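You operate a simulated robot arm through the tools that you are given. There is no shell and no other tool.

You are at the controls of a simulated robot arm. One attempt, no reset.

TASK
Add the fruit and one scoop of oats to the jar, then put its lid on.
Fine: bowl and scoop go back where they were.

It is judged by the outcome, as a careful person would: the job done as asked, and still so three seconds after it is handed in. It fails if anything else is knocked over, pushed out of place, dropped, spilled or broken. A push-on lid holds only when it is set on centred and level and pressed home; a screw cap is set on level and turned clockwise until tight.

THE ROBOT
A 6-joint arm with a two-finger parallel gripper, fixed in place. Base frame: the origin is on the floor under the middle of its stand, x ahead of it, y to its left, z up; the work surface is at about z = 0.9. Units: m, rad, N and s.
With the tool pointing down near the work surface it reaches from about 0.36 to 0.76 m from the base axis. Its first joint turns from -1.152 to 1.152 rad. Payload 2.45 kg.
The TCP is the grasp point between the finger pads, 0.024 m short of the fingertips. In the tool frame z runs along the fingers and y along their closing line. The gripper opens to 0.068 m. The fingers are 0.017 m wide and 0.01 m thick; the gripper's body (0.04 by 0.07 m) begins 0.041 m behind the TCP.
Orientation is told as [roll, pitch, yaw] about the base's x, y, z axes, in that order, counted from this pose: with the fingers straight down and closing along the base's y, the tool's x points along the base's -x, its y along +y and its z along -z.

THE INTERFACE
- The arm moves only by the tool play_rows. Its argument "steps" is a list of rows, each a list of 2 entries, a list of its own where there are three numbers: the shift along the base's x, y, z in m, then the turn, a rotation vector about the base's x, y, z in rad. In form: [[[tx, ty, tz], [ax, ay, az]], ...]. A call has 1 to 20 rows; each row is the pose to reach, as a shift and turn from the pose commanded when the call began. "fingers" is the finger opening in m, from 0 to 0.068, set as the call begins (left out, the last holds). A row lasts 0.2 s, in which the tool goes at most 0.05 m and 0.15 rad; a call with a longer step from one row to the next is refused whole, and so is a gripper value outside its range. A pose out of reach is approached as far as the arm can. The call stops where the force on the tool passes 40 N (or 10 N more than at its start, if that is more) or the arm is blocked; 0.2 s more then pass. Each finger travels about 0.108 m/s and halts on what it meets, pressing with about 24 N; the grip force reading is that of the motor and also rises with nothing between the fingers. The clock runs only during rows and for 0.2 s after the last one: add rows that repeat a pose to give the fingers time. The reply holds the time, the measured pose of the TCP, the force on the tool along the base axes, the opening and the grip force, in the units named above and with some noise, with the torque about the TCP (base axes, N m) and any sound that the robot's microphone picked up, and new pictures: "views" is both (left out), scene, wrist or none.
- Cameras (640 x 400 px; columns grow to the right, rows downward): "scene" is fixed at [0.1741, 0.4154, 1.4731]; the picture's right is [-0.70, -0.71, 0.00], its down [-0.34, 0.33, -0.88] and it looks along [0.63, -0.62, -0.47] (base axes); focal length 258 px, centre (320, 200). "wrist" rides on the gripper at [0.084, 0.011, -0.075] in the tool frame; the picture's right is [-0.13, 0.99, 0.00], its down [-0.60, -0.08, -0.79] and it looks along [-0.79, -0.10, 0.61] (tool axes); focal length 251 px, centre (320, 200). There is no depth. A picture from a camera that has moved, and an enlarged one, comes with that camera's place and axes in the base frame and with its lens.
- enlarge(camera, box): a new picture of the part [left, top, right, bottom] of that camera's present view, enlarged. No time passes.
- sign_off(): hands the job in; it is judged then, once.

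Nothing tells you positions but the pictures and the camera data. Unless the task says otherwise, let go and move clear before handing in.

The tools are called by a JSON object that holds its "name" and its "arguments". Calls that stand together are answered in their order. play_rows: Moves the arm, as the interface text tells. Its arguments: {"type":"object","properties":{"steps":{"type":"array","items":{"type":"array"}},"fingers":{"type":"number"},"views":{"type":"string","enum":["both","scene","wrist","none"]}},"required":["steps"]} The other tools are called the same way: enlarge (camera, box) takes an enlarged picture of a part of a camera's view; sign_off () hands the job in.

At the start:

```text
time_s: 0.0
tcp_pos: [0.4411, 0.1411, 1.3857]
tcp_rot: [0.001, 0.0, -0.001]
ft_force: [-1.7, -0.3, -0.1]
ft_torque: [0.01, -0.01, -0.02]
finger_gap: 0.0678
gripper_force: 0.0
```

scene: 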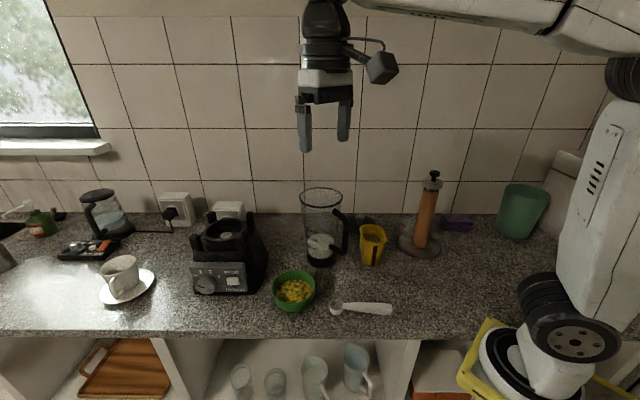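
wrist: 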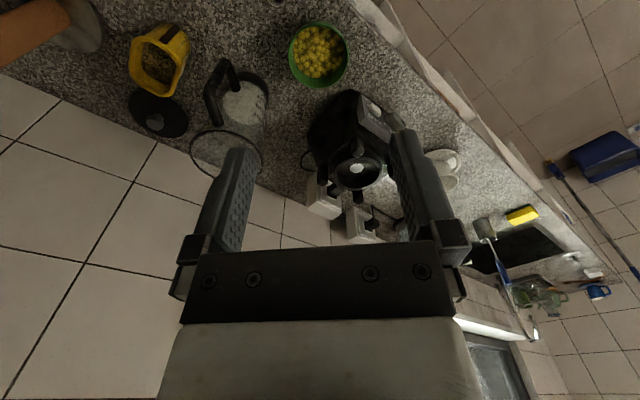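

I see a counter with a blender base, a transparent blender jar with a handle, a green bowl with yellow fruit, a yellow tub (oats), a white scoop, and a black lid behind the jar. I'll look closer before moving.

{"name": "enlarge", "arguments": {"camera": "scene", "box": [260, 170, 420, 330]}}

{"name": "enlarge", "arguments": {"camera": "wrist", "box": [80, 0, 400, 200]}}

{"name": "enlarge", "arguments": {"camera": "scene", "box": [320, 160, 560, 330]}}

```text
2.50 times, centred on (340, 250) of scene
camera zoom: at [0.1741, 0.4154, 1.4731], right [-0.7, -0.71, 0.0], down [-0.34, 0.33, -0.88], along [0.63, -0.62, -0.47], focal length 645 px, centre (270, 75)
```

zoom: 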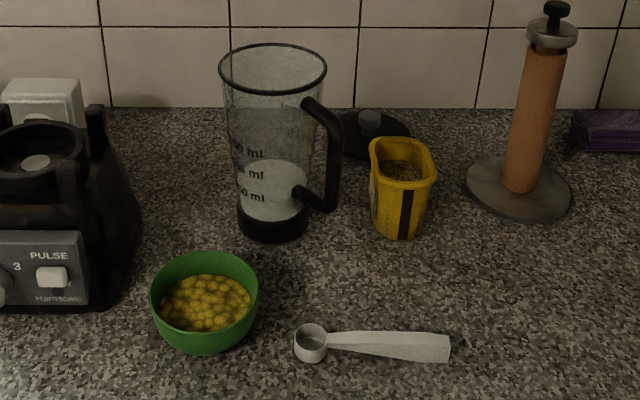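

```text
2.00 times, centred on (240, 100) of wrist
camera zoom: at [0.3593, 0.151, 1.4608], right [0.13, 0.99, 0.0], down [0.6, -0.08, 0.79], along [0.79, -0.1, -0.61], focal length 503 px, centre (480, 400)
```

zoom: 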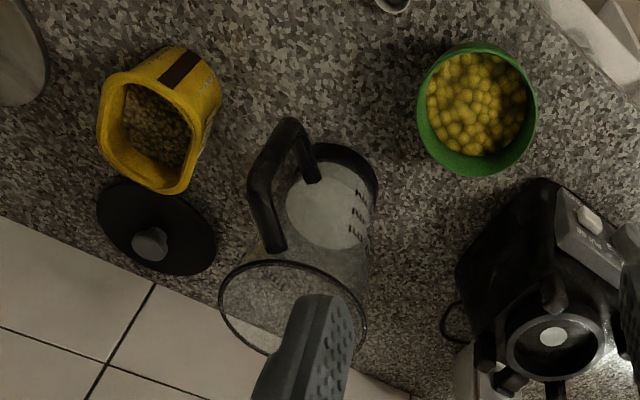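

```text
2.35 times, centred on (440, 245) of scene
camera zoom: at [0.1741, 0.4154, 1.4731], right [-0.7, -0.71, 0.0], down [-0.34, 0.33, -0.88], along [0.63, -0.62, -0.47], focal length 607 px, centre (38, 94)
```

zoom: 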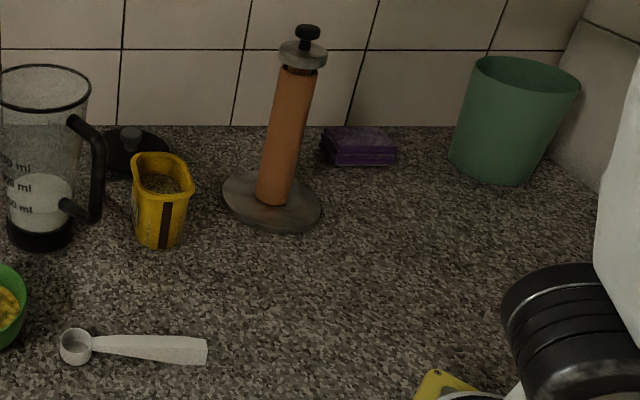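

The bowl is near (0.573, 0.12), the jar near (0.642, -0.05) with its rim at about z = 1.13, the oat tub near (0.525, -0.16), the lid near (0.67, -0.29) and the scoop around (0.42, 0.01). I'll move up over the middle and tilt the camera down for a better look.

{"name": "play_rows", "arguments": {"steps": [[[0, -0.03, -0.01], [0, 0.1, 0]], [[0, -0.06, -0.02], [0, 0.2, 0]], [[0, -0.1, -0.03], [0, 0.3, 0]], [[0, -0.14, -0.04], [0, 0.4, 0]], [[0, -0.17, -0.05], [0, 0.45, 0]], [[0, -0.19, -0.06], [0, 0.5, 0]], [[0, -0.19, -0.06], [0, 0.5, 0]]]}}

```text
time_s: 1.6
tcp_pos: [0.4436, -0.0483, 1.3243]
tcp_rot: [0.0, 0.496, -0.001]
ft_force: [-0.3, -0.1, 0.4]
ft_torque: [0.02, 0.0, 0.01]
finger_gap: 0.0679
gripper_force: 0.2
camera wrist: at [0.4072, -0.0389, 1.4289], right [0.11, 0.99, -0.06], down [0.91, -0.08, 0.41], along [0.4, -0.1, -0.91], focal length 251 px, centre (320, 200)
```

scene: 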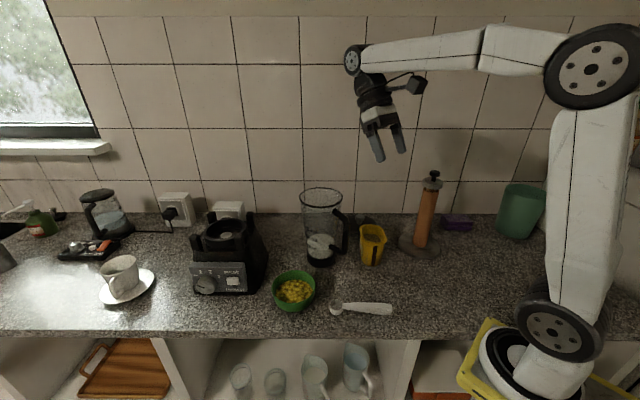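
wrist: 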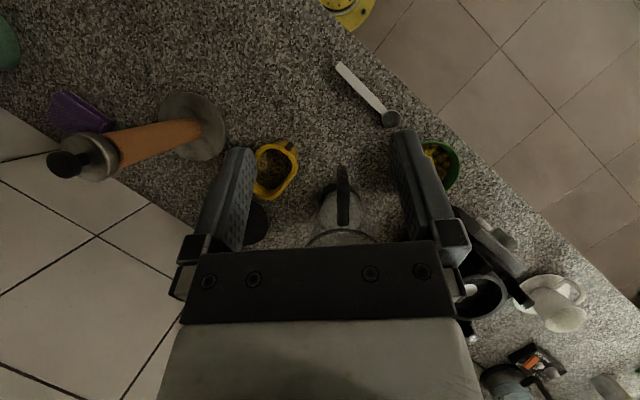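

Everything is where I estimated. I'll enlarge the tub, scoop and bowl from this overhead view.

{"name": "enlarge", "arguments": {"camera": "wrist", "box": [230, 120, 390, 260]}}

{"name": "enlarge", "arguments": {"camera": "wrist", "box": [310, 40, 470, 200]}}

```text
2.86 times, centred on (310, 190) of wrist
camera zoom: at [0.4072, -0.0389, 1.4289], right [0.11, 0.99, -0.06], down [0.91, -0.08, 0.41], along [0.4, -0.1, -0.91], focal length 718 px, centre (349, 229)
```

zoom: 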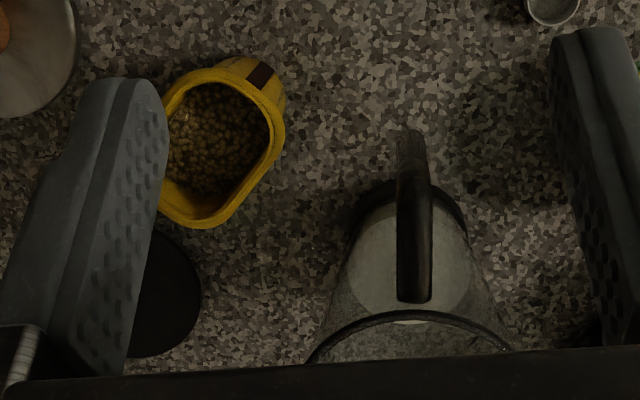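

```text
2.50 times, centred on (390, 120) of wrist
camera zoom: at [0.4072, -0.0389, 1.4289], right [0.11, 0.99, -0.06], down [0.91, -0.08, 0.41], along [0.4, -0.1, -0.91], focal length 629 px, centre (145, 400)
```

zoom: 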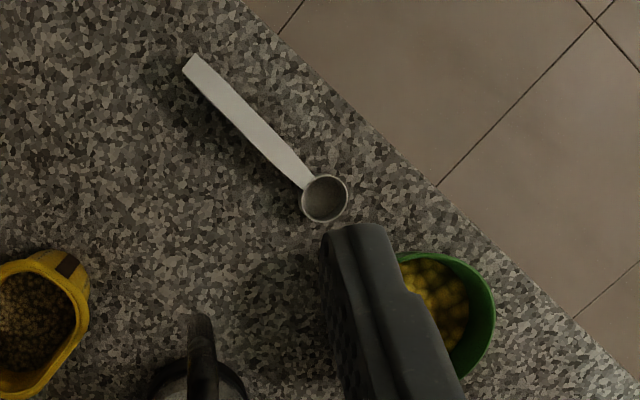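

The jar's handle points toward the robot (-x), clear of the tub. I'll move closer above the tub to see the oat level and its opening, and the lid.

{"name": "play_rows", "arguments": {"steps": [[[0.02, -0.03, -0.02], [0, 0, 0]], [[0.045, -0.06, -0.045], [0, 0, 0]], [[0.07, -0.085, -0.07], [0, 0, 0]], [[0.09, -0.1, -0.1], [0, 0, 0]], [[0.1, -0.107, -0.125], [0, 0, 0]], [[0.1, -0.107, -0.125], [0, 0, 0]]]}}

```text
time_s: 3.0
tcp_pos: [0.5424, -0.1559, 1.2018]
tcp_rot: [0.001, 0.496, -0.002]
ft_force: [-0.2, -0.1, -0.3]
ft_torque: [0.0, 0.02, -0.02]
finger_gap: 0.0681
gripper_force: 0.0
camera wrist: at [0.5064, -0.1471, 1.3079], right [0.11, 0.99, -0.06], down [0.91, -0.08, 0.41], along [0.4, -0.1, -0.91], focal length 251 px, centre (320, 200)
```

scene: 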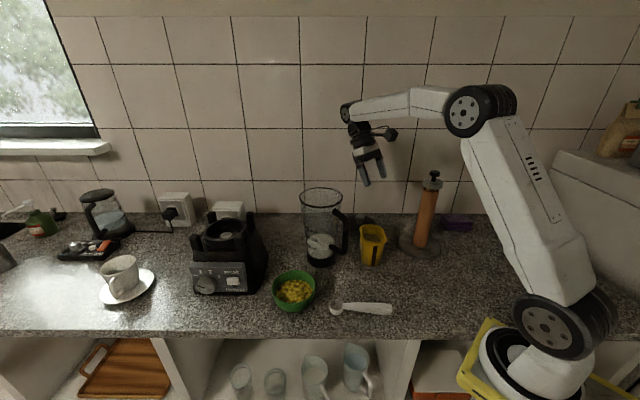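
wrist: 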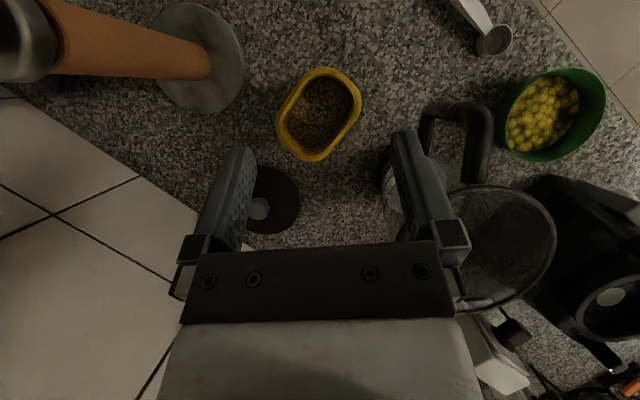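

{"name": "enlarge", "arguments": {"camera": "wrist", "box": [240, 50, 400, 190]}}

{"name": "enlarge", "arguments": {"camera": "wrist", "box": [240, 150, 320, 240]}}

{"name": "enlarge", "arguments": {"camera": "wrist", "box": [400, 0, 640, 180]}}

```text
2.86 times, centred on (320, 120) of wrist
camera zoom: at [0.5064, -0.1471, 1.3079], right [0.11, 0.99, -0.06], down [0.91, -0.08, 0.41], along [0.4, -0.1, -0.91], focal length 718 px, centre (320, 429)
```

zoom: 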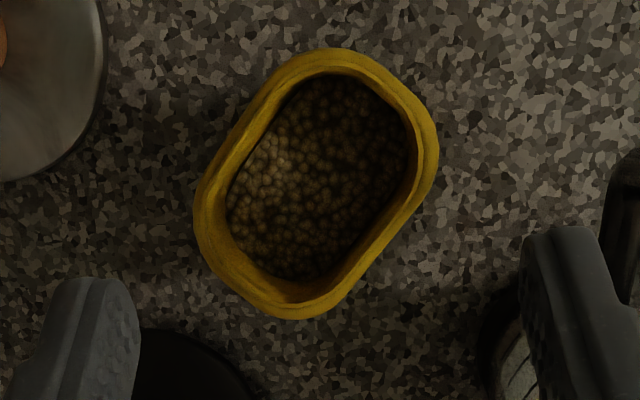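

```text
4.44 times, centred on (280, 195) of wrist
camera zoom: at [0.5064, -0.1471, 1.3079], right [0.11, 0.99, -0.06], down [0.91, -0.08, 0.41], along [0.4, -0.1, -0.91], focal length 1118 px, centre (498, 222)
```

zoom: 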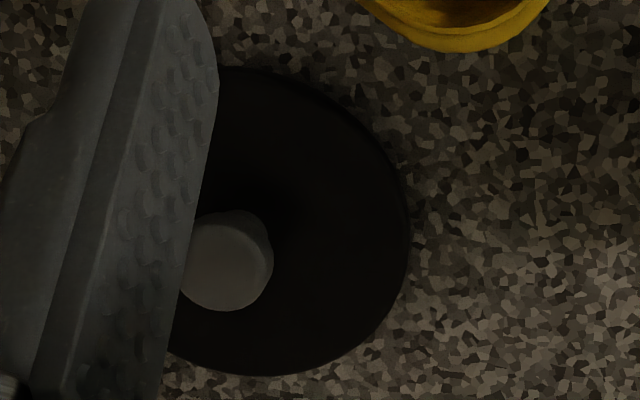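

```text
2.22 times, centred on (520, 90) of wrist
camera zoom: at [0.5064, -0.1471, 1.3079], right [0.11, 0.99, -0.06], down [0.91, -0.08, 0.41], along [0.4, -0.1, -0.91], focal length 559 px, centre (-124, 444)
```

zoom: 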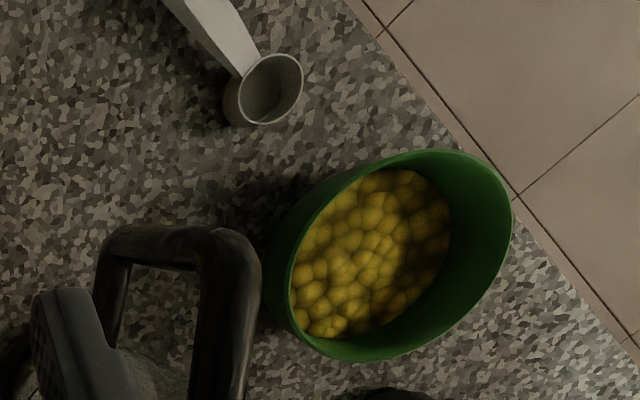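

I'll zoom the scene camera in on the scoop, tub and lid to judge heights.

{"name": "enlarge", "arguments": {"camera": "scene", "box": [320, 290, 400, 330]}}

{"name": "enlarge", "arguments": {"camera": "scene", "box": [340, 205, 420, 275]}}

{"name": "enlarge", "arguments": {"camera": "scene", "box": [260, 180, 360, 320]}}

```text
8.00 times, centred on (360, 310) of scene
camera zoom: at [0.1741, 0.4154, 1.4731], right [-0.7, -0.71, 0.0], down [-0.34, 0.33, -0.88], along [0.63, -0.62, -0.47], focal length 2063 px, centre (0, -680)
```

zoom: 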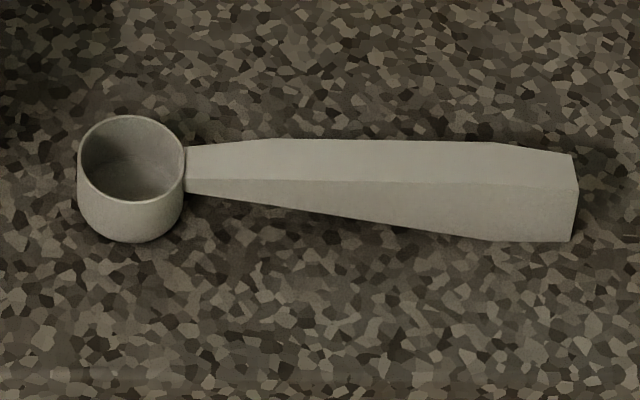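

```text
5.71 times, centred on (380, 240) of scene
camera zoom: at [0.1741, 0.4154, 1.4731], right [-0.7, -0.71, 0.0], down [-0.34, 0.33, -0.88], along [0.63, -0.62, -0.47], focal length 1474 px, centre (-23, -29)
```

zoom: 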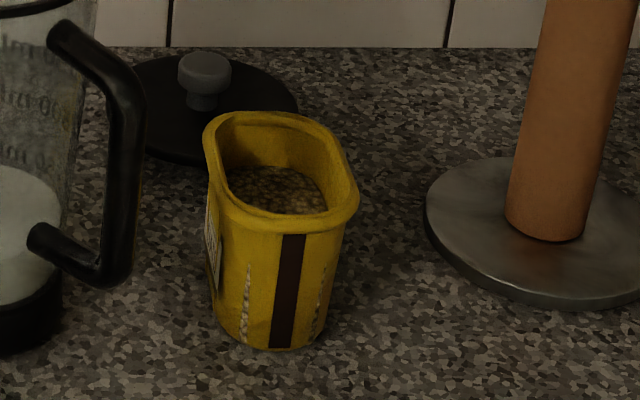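

```text
2.86 times, centred on (310, 250) of scene
camera zoom: at [0.1741, 0.4154, 1.4731], right [-0.7, -0.71, 0.0], down [-0.34, 0.33, -0.88], along [0.63, -0.62, -0.47], focal length 737 px, centre (349, 57)
```

zoom: 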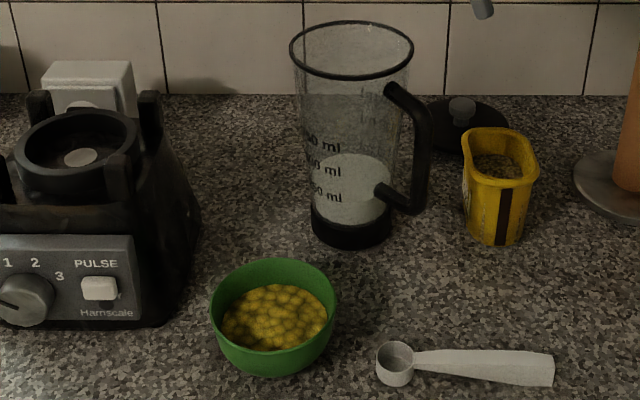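

The scoop has a small cup (~35 mm) and a level-topped handle; oats sit about 3 cm below the tub's rim; the lid has a mushroom knob. Before touching anything I'll test the wrist's range in free air, high above the counter.

{"name": "play_rows", "arguments": {"steps": [[[0, 0.02, 0.04], [0, -0.1, 0]], [[-0.01, 0.05, 0.08], [0, -0.2, 0]], [[-0.02, 0.09, 0.11], [0, -0.3, 0]], [[-0.03, 0.12, 0.14], [0, -0.4, 0]], [[-0.04, 0.15, 0.16], [0, -0.496, 0]], [[-0.04, 0.15, 0.16], [0, -0.496, 0]]], "views": "none"}}

{"name": "play_rows", "arguments": {"steps": [[[0, 0, 0], [0, 0, -0.15]], [[0, 0, 0], [0, 0, -0.3]], [[0, 0, 0], [0, 0, -0.45]], [[0, 0, 0], [0, 0, -0.6]], [[0, 0, 0], [0, 0, -0.75]], [[0, 0, 0], [0, 0, -0.9]], [[0, 0, 0], [0, 0, -1.05]], [[0, 0, 0], [0, 0, -1.2]], [[0, 0, 0], [0, 0, -1.35]], [[0, 0, 0], [0, 0, -1.5]], [[0, 0, 0], [0, 0, -1.571]], [[0, 0, 0], [0, 0, -1.571]]], "views": "scene"}}

```text
refused: row 2 steps farther than a row can; nothing moved
```

```text
time_s: 5.6
tcp_pos: [0.5417, -0.1553, 1.2015]
tcp_rot: [0.0, 0.498, -1.575]
ft_force: [-0.8, -0.2, 0.7]
ft_torque: [0.02, 0.01, 0.01]
finger_gap: 0.0682
gripper_force: 0.0
```

scene: 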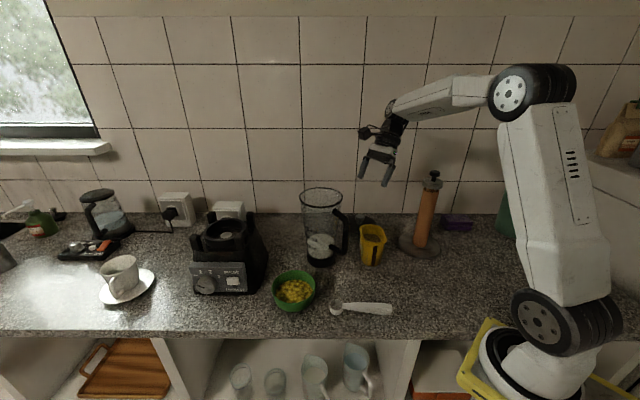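

The yaw of -90° works here. I'll lift clear, level the tool, and then test the pouring pose (tool pointing forward and up) in free air.

{"name": "play_rows", "arguments": {"steps": [[[0, 0.0, 0.04], [-0.1, 0, 0]], [[0, 0.02, 0.08], [-0.2, 0, 0]], [[0, 0.05, 0.11], [-0.3, 0, 0]], [[0, 0.08, 0.14], [-0.4, 0, 0]], [[0, 0.1, 0.16], [-0.498, 0, 0]], [[0, 0.1, 0.16], [-0.498, 0, 0]]], "views": "none"}}

```text
time_s: 7.0
tcp_pos: [0.5417, -0.0548, 1.3593]
tcp_rot: [0.001, -0.002, -1.57]
ft_force: [0.4, 0.5, -0.3]
ft_torque: [-0.01, -0.01, 0.02]
finger_gap: 0.068
gripper_force: 0.0
```

{"name": "play_rows", "arguments": {"steps": [[[0, 0, 0], [0, -0.15, 0]], [[0, 0, 0], [0, -0.3, 0]], [[0, 0, 0], [0, -0.45, 0]], [[0, 0, 0], [0, -0.6, 0]], [[0, 0, 0], [0, -0.75, 0]], [[0, 0, 0], [0, -0.9, 0]], [[0, 0, 0], [0, -1.05, 0]], [[0, 0, 0], [0, -1.2, 0]], [[0, 0, 0], [0, -1.35, 0]], [[0, 0, 0], [0, -1.5, 0]], [[0.02, 0, -0.02], [0, -1.65, 0]], [[0.03, 0, -0.05], [0, -1.8, 0]], [[0.04, 0, -0.07], [0, -1.95, 0]], [[0.05, 0, -0.09], [0, -2.1, 0]], [[0.06, 0, -0.1], [0, -2.2, 0]], [[0.06, 0, -0.1], [0, -2.2, 0]]], "views": "scene"}}

```text
time_s: 10.4
tcp_pos: [0.5893, -0.0976, 1.2589]
tcp_rot: [2.2, -0.02, -1.543]
ft_force: [0.0, -0.2, -0.1]
ft_torque: [-0.01, -0.01, -0.01]
finger_gap: 0.0677
gripper_force: 0.1
out of reach, approached as far as the arm can: row 9, 12, 13, 14, 15, 16
```

scene: 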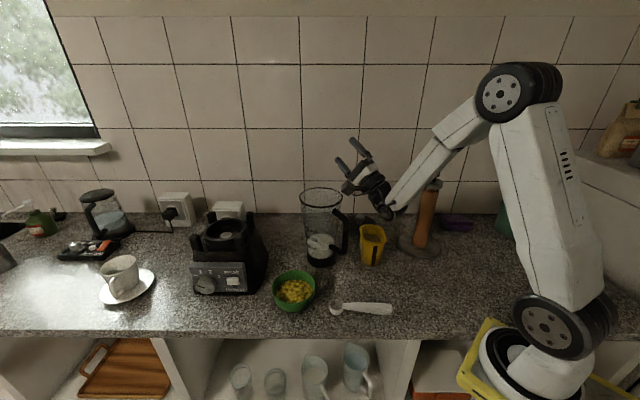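

The forward-up tilt hit a wrist singularity because the tilt plane wasn't aligned with the arm's own plane. I'll reverse out of it and retry with the tilt in the arm's radial plane.

{"name": "play_rows", "arguments": {"steps": [[[0, 0, 0.02], [0, 0.15, 0]], [[0, 0, 0.04], [0, 0.3, 0]], [[0, 0, 0.06], [0, 0.45, 0]], [[-0.01, 0, 0.08], [0, 0.6, 0]], [[-0.02, 0, 0.1], [0, 0.75, 0]], [[-0.03, 0, 0.1], [0, 0.9, 0]], [[-0.04, 0, 0.1], [0, 1.05, 0]], [[-0.05, 0, 0.1], [0, 1.2, 0]], [[-0.06, 0, 0.1], [0, 1.35, 0]], [[-0.06, 0, 0.1], [0, 1.5, 0]], [[-0.06, 0, 0.1], [0, 1.65, 0]], [[-0.06, 0, 0.1], [0, 1.8, 0]], [[-0.06, 0, 0.1], [0, 1.95, 0]], [[-0.06, 0, 0.1], [0, 2.1, 0]], [[-0.06, 0, 0.1], [0, 2.2, 0]], [[-0.06, 0, 0.1], [0, 2.2, 0]]], "views": "scene"}}

```text
time_s: 13.8
tcp_pos: [0.5292, -0.0987, 1.3595]
tcp_rot: [0.0, -0.001, -1.573]
ft_force: [-0.4, -0.2, -0.5]
ft_torque: [0.01, 0.02, 0.02]
finger_gap: 0.0679
gripper_force: 0.0
```

scene: 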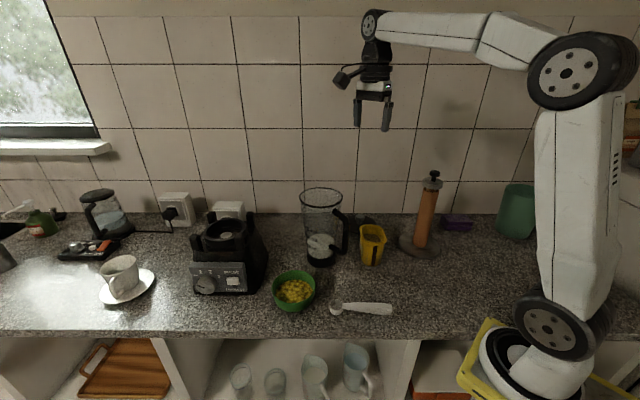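

{"name": "play_rows", "arguments": {"steps": [[[0, 0.03, 0], [0, 0, -0.04]], [[0, 0.0577, 0], [0, 0, -0.076]], [[0, 0.0577, 0], [0, 0, -0.076]]], "views": "none"}}

```text
time_s: 14.6
tcp_pos: [0.5276, -0.0391, 1.3595]
tcp_rot: [0.003, 0.001, -1.647]
ft_force: [0.4, 0.4, -0.5]
ft_torque: [-0.02, 0.0, 0.03]
finger_gap: 0.0682
gripper_force: 0.0
```

{"name": "play_rows", "arguments": {"steps": [[[0, 0, 0], [-0.0115, -0.1495, 0]], [[0, 0, 0], [-0.0231, -0.299, 0]], [[0, 0, 0], [-0.0346, -0.4485, 0]], [[0, 0, 0], [-0.0462, -0.598, 0]], [[0, 0, 0], [-0.0577, -0.7475, 0]], [[0, 0, 0], [-0.0692, -0.897, 0]], [[0, 0, 0], [-0.0808, -1.0465, 0]], [[0, 0, 0], [-0.0923, -1.196, 0]], [[0, 0, 0], [-0.1039, -1.3455, 0]], [[0, 0, 0], [-0.1154, -1.495, 0]], [[0.02, -0.0015, -0.02], [-0.127, -1.645, 0]], [[0.04, -0.003, -0.05], [-0.1385, -1.7945, 0]], [[0.06, -0.0045, -0.07], [-0.15, -1.944, 0]], [[0.07, -0.005, -0.09], [-0.1616, -2.0935, 0]], [[0.07, -0.005, -0.1], [-0.169, -2.193, 0]], [[0.07, -0.005, -0.1], [-0.169, -2.193, 0]]], "views": "scene"}}

```text
time_s: 18.0
tcp_pos: [0.5974, -0.0441, 1.2595]
tcp_rot: [2.203, 0.001, -1.649]
ft_force: [-0.7, -0.5, -0.6]
ft_torque: [-0.01, 0.0, 0.0]
finger_gap: 0.0684
gripper_force: 0.1
out of reach, approached as far as the arm can: row 7, 8, 9, 10
```

scene: 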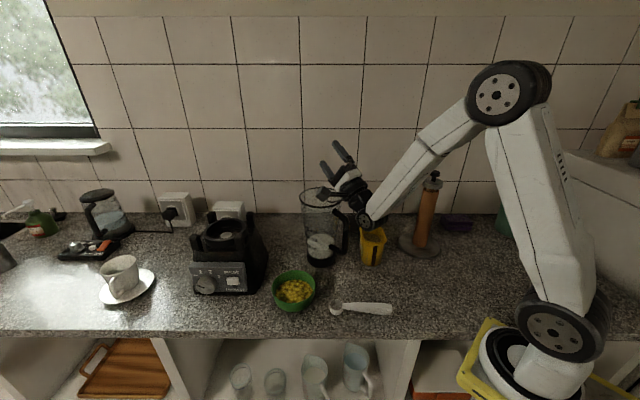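

That reaches the pouring pose exactly, with some deviation mid-way. I'll step back through the troublesome range to see how big the deviation is.

{"name": "play_rows", "arguments": {"steps": [[[0, 0, 0.01], [0.0115, 0.1495, 0]], [[-0.01, 0.0005, 0.03], [0.0231, 0.299, 0]], [[-0.03, 0.002, 0.05], [0.0346, 0.4485, 0]], [[-0.05, 0.0035, 0.08], [0.0462, 0.598, 0]], [[-0.07, 0.005, 0.1], [0.0577, 0.7475, 0]]], "views": "none"}}

```text
time_s: 19.2
tcp_pos: [0.5459, -0.0404, 1.3555]
tcp_rot: [1.45, -0.001, -1.646]
ft_force: [-0.2, 0.2, 0.0]
ft_torque: [-0.01, -0.04, 0.0]
finger_gap: 0.068
gripper_force: 0.0
out of reach, approached as far as the arm can: row 5
```

The deviation was simply the arm folding too close to its base. I'll check that the same tilt is fine with the tool further out (x ≈ 0.60).

{"name": "play_rows", "arguments": {"steps": [[[0.03, -0.002, -0.02], [0, 0, 0]], [[0.055, -0.004, -0.05], [0, 0, 0]], [[0.055, -0.004, -0.05], [0.0115, 0.1495, 0]], [[0.055, -0.004, -0.05], [0.0231, 0.299, 0]], [[0.055, -0.004, -0.05], [0.0346, 0.4485, 0]], [[0.055, -0.004, -0.05], [0.0462, 0.598, 0]], [[0.055, -0.004, -0.05], [0.0577, 0.7475, 0]], [[0.055, -0.004, -0.05], [0.0692, 0.897, 0]], [[0.055, -0.004, -0.05], [0.0808, 1.0465, 0]], [[0.055, -0.004, -0.05], [0.0923, 1.196, 0]], [[0.055, -0.004, -0.05], [0.1039, 1.3455, 0]], [[0.055, -0.004, -0.05], [0.112, 1.446, 0]]], "views": "none"}}

```text
time_s: 21.8
tcp_pos: [0.6011, -0.0445, 1.3054]
tcp_rot: [-0.001, 0.003, -1.648]
ft_force: [-0.5, 0.1, -0.4]
ft_torque: [0.0, 0.02, -0.01]
finger_gap: 0.0679
gripper_force: 0.1
```

No deviation at this distance. Now I'll rehearse the full pouring path over the jar with an empty gripper, keeping the (imaginary) bowl lip over the jar mouth.

{"name": "play_rows", "arguments": {"steps": [[[0.0422, -0.0045, -0.0104], [-0.0117, -0.1495, 0]], [[0.087, -0.008, -0.0304], [-0.0234, -0.299, 0]], [[0.127, -0.0115, -0.0554], [-0.0351, -0.4486, 0]], [[0.1419, -0.0126, -0.0654], [-0.0468, -0.598, 0]], [[0.1359, -0.0121, -0.0494], [-0.0585, -0.7477, 0]], [[0.1235, -0.0112, -0.0427], [-0.0702, -0.897, 0]], [[0.1097, -0.0101, -0.0384], [-0.0819, -1.0468, 0]], [[0.0946, -0.0089, -0.0364], [-0.0936, -1.1964, 0]], [[0.0786, -0.0076, -0.0364], [-0.1053, -1.346, 0]], [[0.0651, -0.0066, -0.0334], [-0.117, -1.4955, 0]], [[0.0482, -0.0053, -0.0334], [-0.1287, -1.645, 0]], [[0.0322, -0.004, -0.0364], [-0.1404, -1.7946, 0]], [[0.0207, -0.0031, -0.0414], [-0.1521, -1.9441, 0]], [[0.0058, -0.002, -0.0484], [-0.1638, -2.0937, 0]], [[-0.0051, -0.001, -0.0584], [-0.1755, -2.2432, 0]], [[-0.0051, -0.001, -0.0584], [-0.1755, -2.2432, 0]]], "views": "scene"}}

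```text
time_s: 25.2
tcp_pos: [0.5953, -0.0466, 1.2448]
tcp_rot: [2.253, -0.002, -1.648]
ft_force: [-0.6, -0.5, 0.1]
ft_torque: [0.01, -0.01, 0.02]
finger_gap: 0.0681
gripper_force: 0.1
```

scene: 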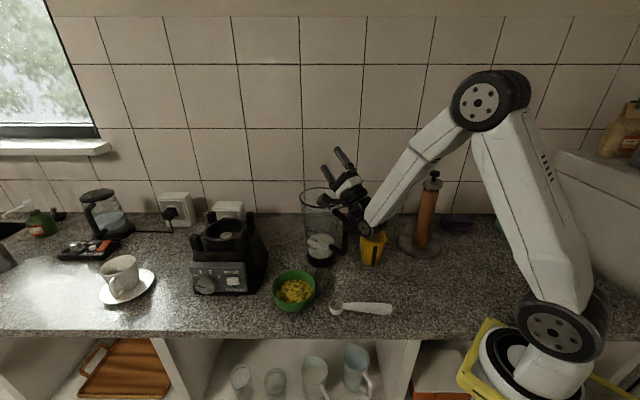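

The whole pouring path is reachable. I'll retrace it back to upright.

{"name": "play_rows", "arguments": {"steps": [[[0.0109, -0.001, 0.01], [0.0117, 0.1495, 0]], [[0.0258, -0.0021, 0.017], [0.0234, 0.299, 0]], [[0.0373, -0.003, 0.022], [0.0351, 0.4486, 0]], [[0.0533, -0.0043, 0.025], [0.0468, 0.598, 0]], [[0.0702, -0.0056, 0.025], [0.0585, 0.7477, 0]], [[0.0837, -0.0066, 0.022], [0.0702, 0.897, 0]], [[0.0997, -0.0079, 0.022], [0.0819, 1.0468, 0]], [[0.1148, -0.0091, 0.02], [0.0936, 1.1964, 0]], [[0.1286, -0.0102, 0.0157], [0.1053, 1.346, 0]], [[0.141, -0.0111, 0.009], [0.117, 1.4955, 0]], [[0.147, -0.0116, -0.007], [0.1287, 1.645, 0]], [[0.1321, -0.0105, 0.003], [0.1404, 1.7946, 0]], [[0.0921, -0.007, 0.028], [0.1521, 1.9441, 0]], [[0.0473, -0.0035, 0.048], [0.1638, 2.0937, 0]], [[0.0051, 0, 0.0584], [0.1755, 2.2432, 0]]], "views": "none"}}

```text
time_s: 28.4
tcp_pos: [0.6007, -0.0461, 1.3058]
tcp_rot: [-0.002, 0.0, -1.646]
ft_force: [0.2, -0.2, -0.5]
ft_torque: [-0.01, 0.01, 0.0]
finger_gap: 0.0677
gripper_force: 0.0
```

Next I'll test how far the wrist can yaw the other way, which matters for handling the scoop.

{"name": "play_rows", "arguments": {"steps": [[[-0.02, 0, 0], [0, 0, 0.15]], [[-0.05, 0, 0], [0, 0, 0.3]], [[-0.08, 0, 0], [0, 0, 0.45]], [[-0.1, 0, 0], [0, 0, 0.6]], [[-0.1, 0, 0], [0, 0, 0.75]], [[-0.1, 0, 0], [0, 0, 0.9]], [[-0.1, 0, 0], [0, 0, 1.05]], [[-0.1, 0, 0], [0, 0, 1.2]], [[-0.1, 0, 0], [0, 0, 1.35]], [[-0.1, 0, 0], [0, 0, 1.5]], [[-0.1, 0, 0], [0, 0, 1.65]], [[-0.1, 0, 0], [0, 0, 1.8]], [[-0.1, 0, 0], [0, 0, 1.95]], [[-0.1, 0, 0], [0, 0, 2.1]], [[-0.1, 0, 0], [0, 0, 2.25]], [[-0.1, 0, 0], [0, 0, 2.4]]], "views": "none"}}

{"name": "play_rows", "arguments": {"steps": [[[0, 0, 0], [0, 0, 0.15]], [[0, 0, 0], [0, 0, 0.3]], [[0, 0, 0], [0, 0, 0.45]], [[0, 0, 0], [0, 0, 0.6]], [[0, 0, 0], [0, 0, 0.75]], [[0, 0, 0], [0, 0, 0.9]], [[0, 0, 0], [0, 0, 1.05]], [[0, 0, 0], [0, 0, 1.2]], [[0, 0, 0], [0, 0, 1.35]], [[0, 0, 0], [0, 0, 1.5]], [[0, 0, 0], [0, 0, 1.65]], [[0, 0, 0], [0, 0, 1.8]]], "views": "scene"}}

```text
time_s: 31.8
tcp_pos: [0.5003, -0.0472, 1.3041]
tcp_rot: [-0.001, 0.002, 0.754]
ft_force: [0.3, 0.7, -0.4]
ft_torque: [-0.01, 0.01, -0.01]
finger_gap: 0.0678
gripper_force: 0.0
```

```text
time_s: 34.4
tcp_pos: [0.5007, -0.0462, 1.3047]
tcp_rot: [0.001, 0.001, 2.556]
ft_force: [-0.9, 0.1, 0.3]
ft_torque: [0.03, 0.03, 0.02]
finger_gap: 0.0679
gripper_force: 0.0
```

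scene: 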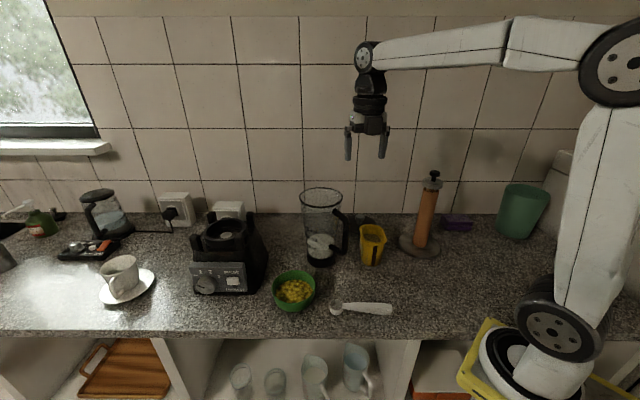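

The wrist yaws freely to +2.55 as well. Now I'll rehearse the scoop-emptying tilt over the jar at this yaw (tool tilting toward +x,-y).

{"name": "play_rows", "arguments": {"steps": [[[0.045, -0.004, -0.01], [0, 0, 0]], [[0.09, -0.008, -0.02], [0, 0, 0]], [[0.13, -0.012, -0.03], [0, 0, 0]], [[0.16, -0.014, -0.035], [0, 0, 0]], [[0.16, -0.014, -0.035], [-0.0828, -0.1251, 0]], [[0.16, -0.014, -0.035], [-0.1656, -0.2502, 0]], [[0.16, -0.014, -0.035], [-0.2484, -0.3753, 0]], [[0.16, -0.014, -0.035], [-0.3312, -0.5004, 0]], [[0.16, -0.014, -0.035], [-0.414, -0.6255, 0]], [[0.16, -0.014, -0.035], [-0.4968, -0.7506, 0]], [[0.16, -0.014, -0.035], [-0.5796, -0.8757, 0]], [[0.16, -0.014, -0.035], [-0.6624, -1.0008, 0]], [[0.16, -0.014, -0.035], [-0.7452, -1.1259, 0]], [[0.16, -0.014, -0.035], [-0.828, -1.251, 0]], [[0.16, -0.014, -0.035], [-0.9108, -1.3761, 0]], [[0.16, -0.014, -0.035], [-0.9936, -1.5012, 0]]], "views": "scene"}}

```text
time_s: 37.8
tcp_pos: [0.6608, -0.0598, 1.2687]
tcp_rot: [-3.116, 1.335, -0.559]
ft_force: [0.1, -0.4, 0.2]
ft_torque: [-0.01, -0.01, -0.04]
finger_gap: 0.0679
gripper_force: 0.1
```

scene: 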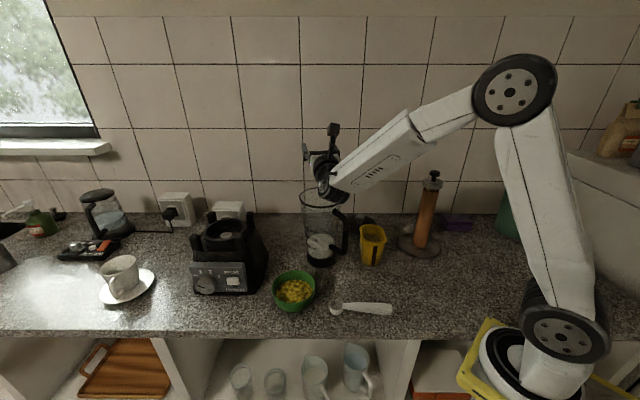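

That works too. Now the rehearsal of the dipping pose above the tub at the same yaw.

{"name": "play_rows", "arguments": {"steps": [[[0, 0, 0], [0.0828, 0.1251, 0]], [[0, 0, 0], [0.1656, 0.2502, 0]], [[0, 0, 0], [0.2484, 0.3753, 0]], [[0, 0, 0], [0.3312, 0.5004, 0]], [[0, 0, 0], [0.414, 0.6255, 0]], [[0, 0, 0], [0.4968, 0.7506, 0]], [[-0.03, -0.035, 0], [0.4968, 0.7506, 0]], [[-0.06, -0.07, 0], [0.4968, 0.7506, 0]], [[-0.09, -0.1, 0], [0.4968, 0.7506, 0]], [[-0.103, -0.126, -0.03], [0.4968, 0.7506, 0]], [[-0.103, -0.126, -0.07], [0.4968, 0.7506, 0]], [[-0.103, -0.126, -0.11], [0.4968, 0.7506, 0]], [[-0.103, -0.126, -0.15], [0.4968, 0.7506, 0]], [[-0.103, -0.126, -0.17], [0.4968, 0.7506, 0]]]}}

```text
time_s: 40.8
tcp_pos: [0.5562, -0.1886, 1.0993]
tcp_rot: [-0.006, 0.9, 2.547]
ft_force: [-0.1, -0.7, -0.2]
ft_torque: [0.01, -0.01, 0.03]
finger_gap: 0.0679
gripper_force: 0.1
camera wrist: at [0.5452, -0.1953, 1.2123], right [-0.62, -0.78, -0.11], down [-0.78, 0.62, 0.02], along [0.05, 0.1, -0.99], focal length 251 px, centre (320, 200)
```

scene: 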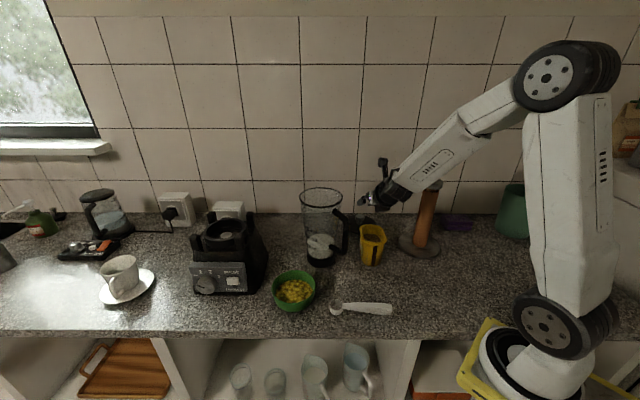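
wrist: 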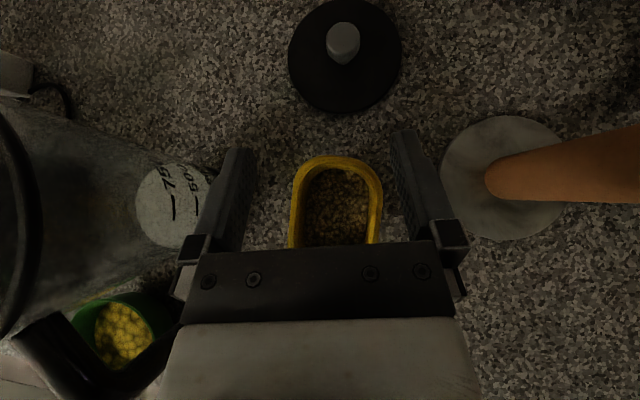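

The dipping pose is fully reachable and the camera now looks straight down on the tub, aligned with its long axis. I'll zoom in to measure it, the lid and the jar.

{"name": "enlarge", "arguments": {"camera": "wrist", "box": [270, 130, 410, 250]}}

{"name": "enlarge", "arguments": {"camera": "wrist", "box": [270, 0, 420, 120]}}

{"name": "enlarge", "arguments": {"camera": "scene", "box": [330, 140, 430, 280]}}

```text
3.33 times, centred on (340, 190) of wrist
camera zoom: at [0.5452, -0.1953, 1.2123], right [-0.62, -0.78, -0.11], down [-0.78, 0.62, 0.02], along [0.05, 0.1, -0.99], focal length 838 px, centre (253, 233)
```

zoom: 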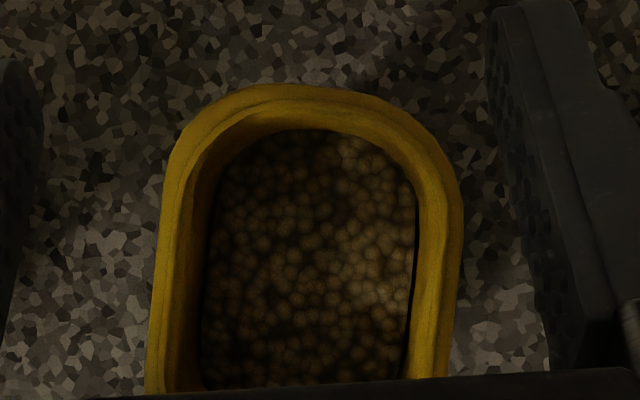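

```text
3.33 times, centred on (345, 60) of wrist
camera zoom: at [0.5452, -0.1953, 1.2123], right [-0.62, -0.78, -0.11], down [-0.78, 0.62, 0.02], along [0.05, 0.1, -0.99], focal length 838 px, centre (237, 667)
```

zoom: 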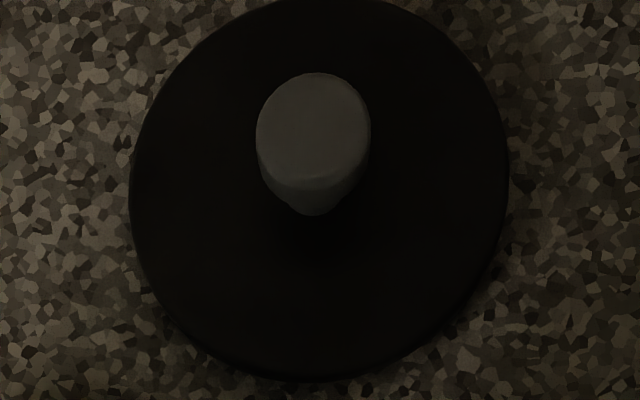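

```text
2.86 times, centred on (380, 210) of scene
camera zoom: at [0.1741, 0.4154, 1.4731], right [-0.7, -0.71, 0.0], down [-0.34, 0.33, -0.88], along [0.63, -0.62, -0.47], focal length 737 px, centre (149, 171)
```

zoom: 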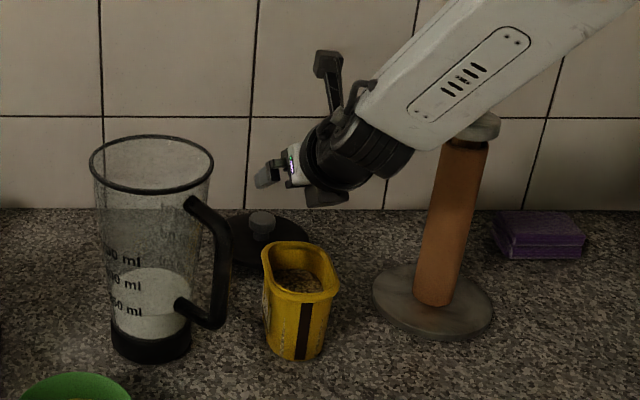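

The tub is about 0.104 × 0.076 m, centred near (0.536, -0.174), long axis along (0.80, -0.60). Rehearsals done; now I'll lift, level the tool and go for a look at the bowl from yaw 0.

{"name": "play_rows", "arguments": {"steps": [[[0, 0, 0.045], [0, 0, 0]], [[0, 0, 0.09], [0.0828, 0.1251, 0]], [[0, 0, 0.135], [0.1656, 0.2502, 0]], [[0, 0, 0.18], [0.2484, 0.3753, 0]], [[0, 0, 0.21], [0.3312, 0.5004, 0]], [[-0.02, 0.02, 0.23], [0.414, 0.6255, 0]], [[-0.04, 0.04, 0.23], [0.4968, 0.7506, 0]]], "views": "none"}}

```text
time_s: 42.4
tcp_pos: [0.5171, -0.1471, 1.3296]
tcp_rot: [0.0, 0.001, 2.554]
ft_force: [0.1, -0.7, 0.4]
ft_torque: [-0.01, -0.01, -0.01]
finger_gap: 0.0679
gripper_force: 0.2
out of reach, approached as far as the arm can: row 2
```

{"name": "play_rows", "arguments": {"steps": [[[-0.001, 0.018, 0], [0, 0, -0.15]], [[-0.002, 0.036, 0], [0, 0, -0.3]], [[-0.003, 0.054, 0], [0, 0, -0.45]], [[-0.004, 0.072, 0], [0, 0, -0.6]], [[-0.005, 0.09, 0], [0, 0, -0.75]], [[-0.006, 0.108, 0], [0, 0, -0.9]], [[-0.007, 0.126, 0], [0, 0, -1.05]], [[-0.008, 0.144, 0], [0, 0, -1.2]], [[-0.009, 0.162, 0], [0, 0, -1.35]], [[-0.01, 0.18, 0], [0, 0, -1.5]], [[-0.011, 0.198, 0], [0, 0, -1.65]], [[-0.012, 0.216, -0.01], [0, 0, -1.8]], [[-0.013, 0.234, -0.02], [0, 0, -1.95]], [[-0.014, 0.252, -0.04], [0, 0, -2.1]], [[-0.015, 0.27, -0.06], [0, 0, -2.25]], [[-0.016, 0.288, -0.08], [0, 0, -2.4]], [[-0.017, 0.297, -0.08], [0, 0, -2.55]], [[-0.017, 0.297, -0.08], [0, 0, -2.554]]]}}

```text
time_s: 46.2
tcp_pos: [0.5003, 0.1527, 1.2482]
tcp_rot: [0.001, 0.0, -0.006]
ft_force: [0.0, 0.6, -1.3]
ft_torque: [0.01, -0.03, -0.02]
finger_gap: 0.0679
gripper_force: 0.0
camera wrist: at [0.4184, 0.1617, 1.3241], right [0.13, 0.99, 0.0], down [0.6, -0.08, 0.79], along [0.79, -0.11, -0.61], focal length 251 px, centre (320, 200)
```

scene: 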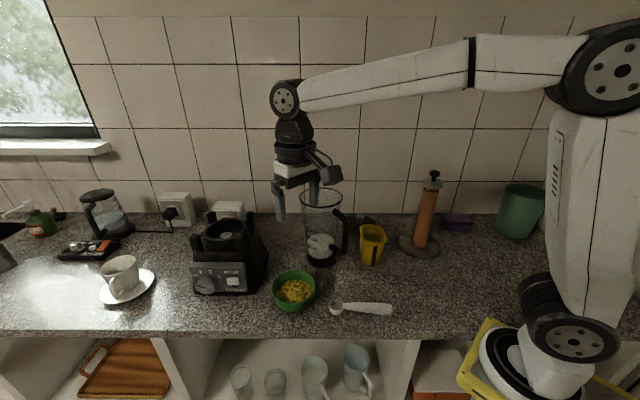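
wrist: 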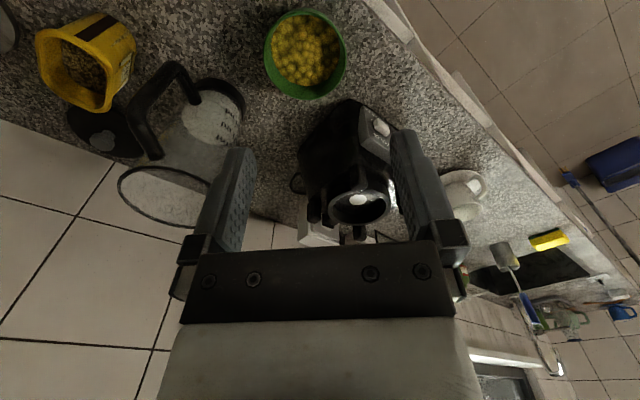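

{"name": "enlarge", "arguments": {"camera": "wrist", "box": [240, 0, 370, 110]}}

{"name": "enlarge", "arguments": {"camera": "scene", "box": [260, 260, 330, 320]}}

```text
3.64 times, centred on (305, 55) of wrist
camera zoom: at [0.4184, 0.1617, 1.3241], right [0.13, 0.99, 0.0], down [0.6, -0.08, 0.79], along [0.79, -0.11, -0.61], focal length 914 px, centre (374, 727)
```

zoom: 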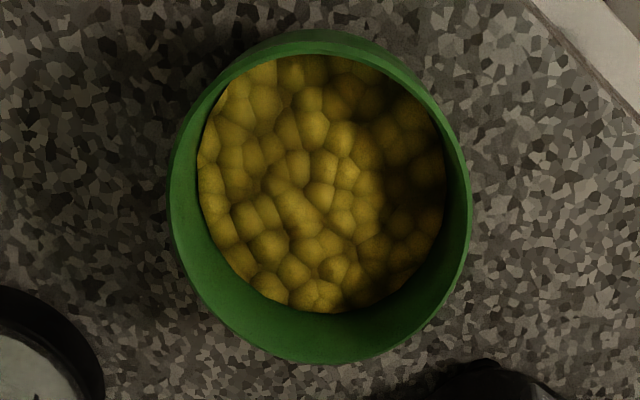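

```text
6.67 times, centred on (295, 290) of scene
camera zoom: at [0.174, 0.4154, 1.4731], right [-0.7, -0.71, 0.0], down [-0.34, 0.33, -0.88], along [0.63, -0.62, -0.47], focal length 1719 px, centre (487, -400)
```

zoom: 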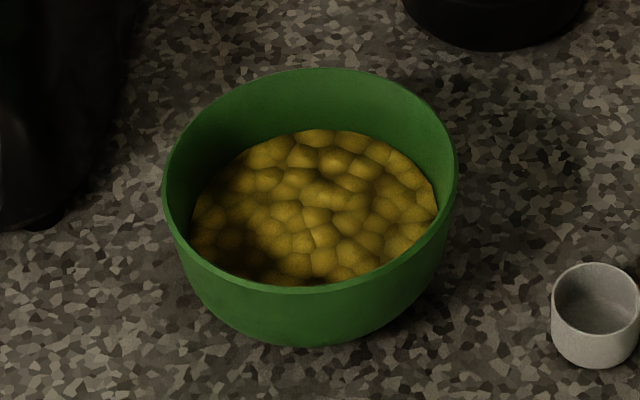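

The bowl has near-vertical walls: rim centre ≈ (0.569, 0.121), outer radius ≈ 0.057, rim at z ≈ 0.957, fruit about 3 cm below the rim. I'll go above its +y rim and check the alignment.

{"name": "play_rows", "arguments": {"steps": [[[0.03, 0.01, -0.03], [0, 0, 0]], [[0.06, 0.02, -0.06], [0, 0, 0]], [[0.0687, 0.0243, -0.1], [0, 0, 0]], [[0.0687, 0.0243, -0.14], [0, 0, 0]], [[0.0687, 0.0243, -0.18], [0, 0, 0]], [[0.0687, 0.0243, -0.21], [0, 0, 0]], [[0.0687, 0.0243, -0.21], [0, 0, 0]]]}}

```text
time_s: 47.8
tcp_pos: [0.5713, 0.1744, 1.0405]
tcp_rot: [0.0, 0.002, -0.002]
ft_force: [0.7, -0.9, 0.0]
ft_torque: [0.03, -0.02, 0.01]
finger_gap: 0.0679
gripper_force: 0.0
camera wrist: at [0.4888, 0.1843, 1.1152], right [0.13, 0.99, 0.0], down [0.6, -0.08, 0.79], along [0.79, -0.1, -0.61], focal length 251 px, centre (320, 200)
```

scene: 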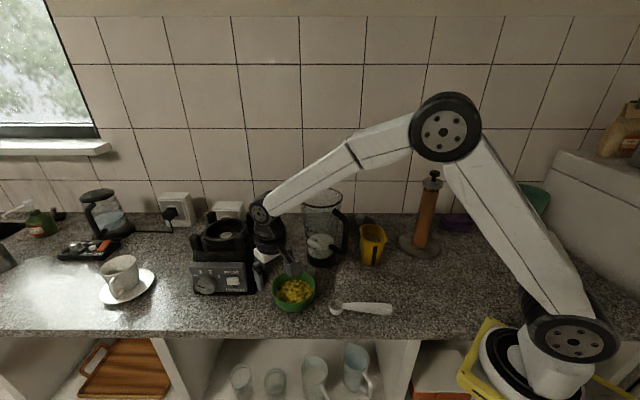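
wrist: 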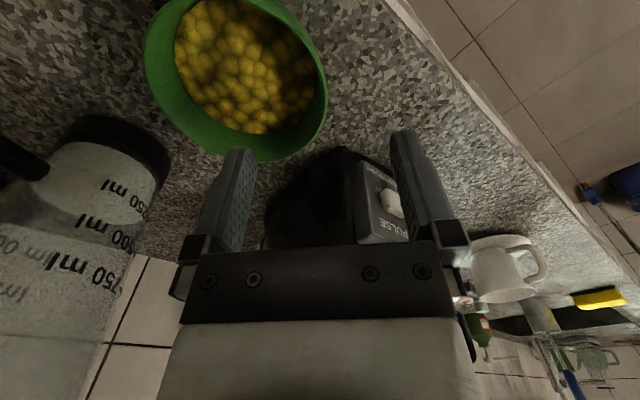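

The rim's outer wall is at y ≈ 0.179, as expected. Descending so one finger is inside and one outside the rim.

{"name": "play_rows", "arguments": {"steps": [[[-0.002, 0.0025, -0.025], [0, 0, 0]], [[-0.002, 0.0025, -0.05], [0, 0, 0]], [[-0.002, 0.0025, -0.07], [0, 0, 0]], [[-0.002, 0.0025, -0.0865], [0, 0, 0]], [[-0.002, 0.0025, -0.0865], [0, 0, 0]]]}}

```text
time_s: 49.0
tcp_pos: [0.5694, 0.1756, 0.9527]
tcp_rot: [0.0, 0.001, -0.001]
ft_force: [0.1, -0.7, 0.3]
ft_torque: [-0.05, 0.01, 0.0]
finger_gap: 0.0682
gripper_force: 0.0
camera wrist: at [0.4863, 0.1867, 1.0286], right [0.13, 0.99, 0.0], down [0.6, -0.08, 0.79], along [0.79, -0.1, -0.61], focal length 251 px, centre (320, 200)
```

scene: 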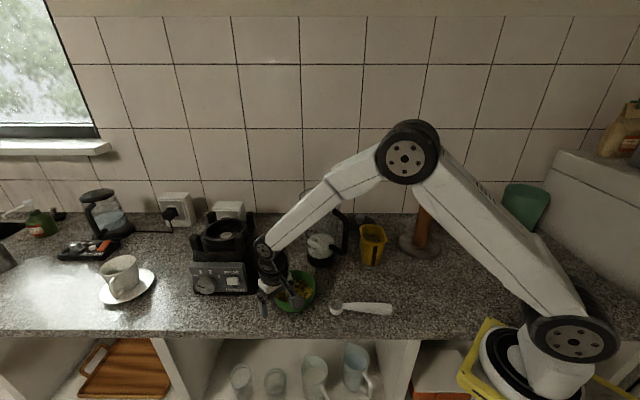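
wrist: 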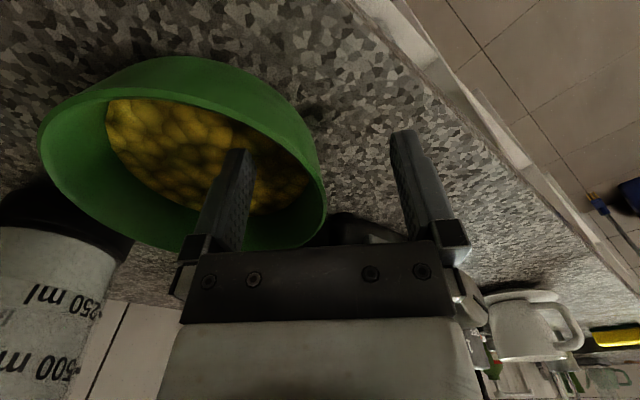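

Fingers straddle the rim with no contact. Closing the grip.

{"name": "play_rows", "arguments": {"steps": [[[0, 0, 0], [0, 0, 0]], [[0, 0, 0], [0, 0, 0]], [[0, 0, 0], [0, 0, 0]], [[0, 0, 0], [0, 0, 0]], [[0, 0, 0], [0, 0, 0]]], "fingers": 0.0}}

```text
time_s: 50.2
tcp_pos: [0.5701, 0.1778, 0.9549]
tcp_rot: [0.001, -0.003, -0.001]
ft_force: [4.1, -0.9, 11.3]
ft_torque: [-0.91, -0.1, 0.2]
finger_gap: 0.0126
gripper_force: 24.2
camera wrist: at [0.4866, 0.1868, 1.0292], right [0.13, 0.99, 0.0], down [0.6, -0.08, 0.79], along [0.79, -0.1, -0.61], focal length 251 px, centre (320, 200)
```

scene: 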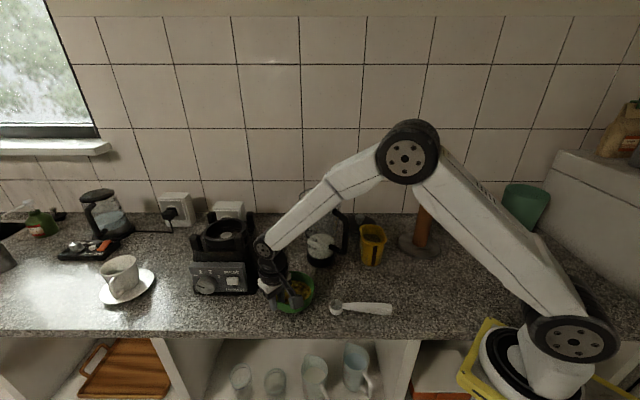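
wrist: 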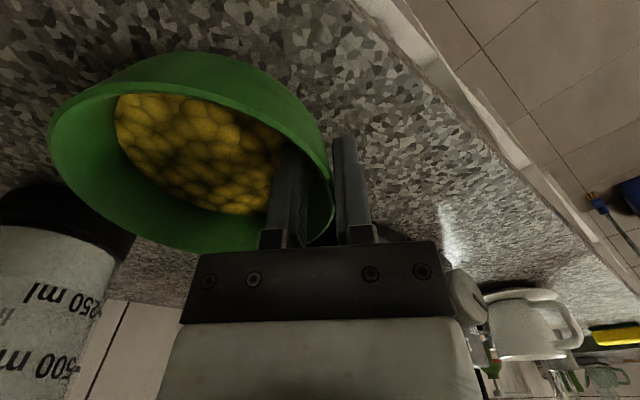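

The grip made the vertical pads bear unevenly on the flared wall (about 18–20° slope, upward force 11 N). I'll release, tilt the tool to match the wall, and re-grip.

{"name": "play_rows", "arguments": {"steps": [[[0, 0, 0], [0, 0, 0]], [[0, 0, 0], [0, 0, 0]], [[0, 0, 0], [0, 0, 0]], [[0, 0, 0.0], [-0.08, 0, 0]], [[0, 0, 0.0], [-0.16, 0, 0]], [[0, 0, 0], [-0.24, 0, 0]], [[0, 0, 0], [-0.32, 0, 0]], [[0, 0, 0], [-0.32, 0, 0]]], "fingers": 0.068}}

```text
time_s: 52.0
tcp_pos: [0.5673, 0.1784, 0.9535]
tcp_rot: [-0.321, 0.0, -0.001]
ft_force: [0.4, -0.9, -0.5]
ft_torque: [0.0, -0.01, 0.01]
finger_gap: 0.068
gripper_force: 0.0
camera wrist: at [0.4856, 0.2102, 1.0211], right [0.13, 0.94, -0.31], down [0.6, 0.17, 0.78], along [0.79, -0.29, -0.55], focal length 251 px, centre (320, 200)
```

scene: 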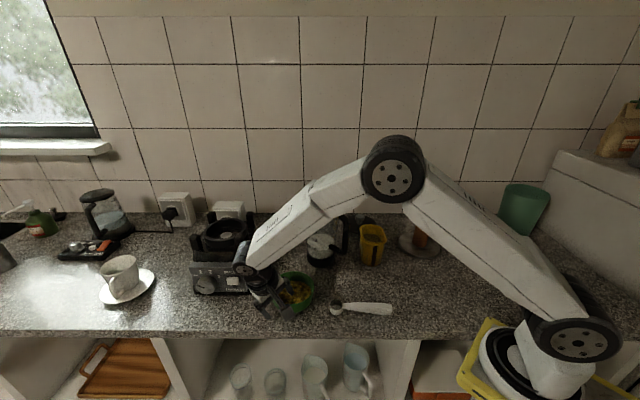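
wrist: 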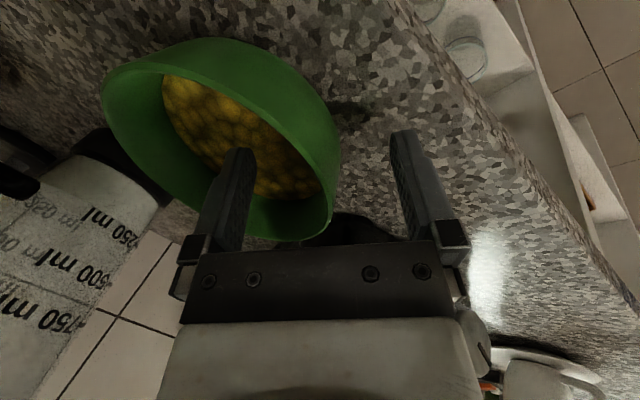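

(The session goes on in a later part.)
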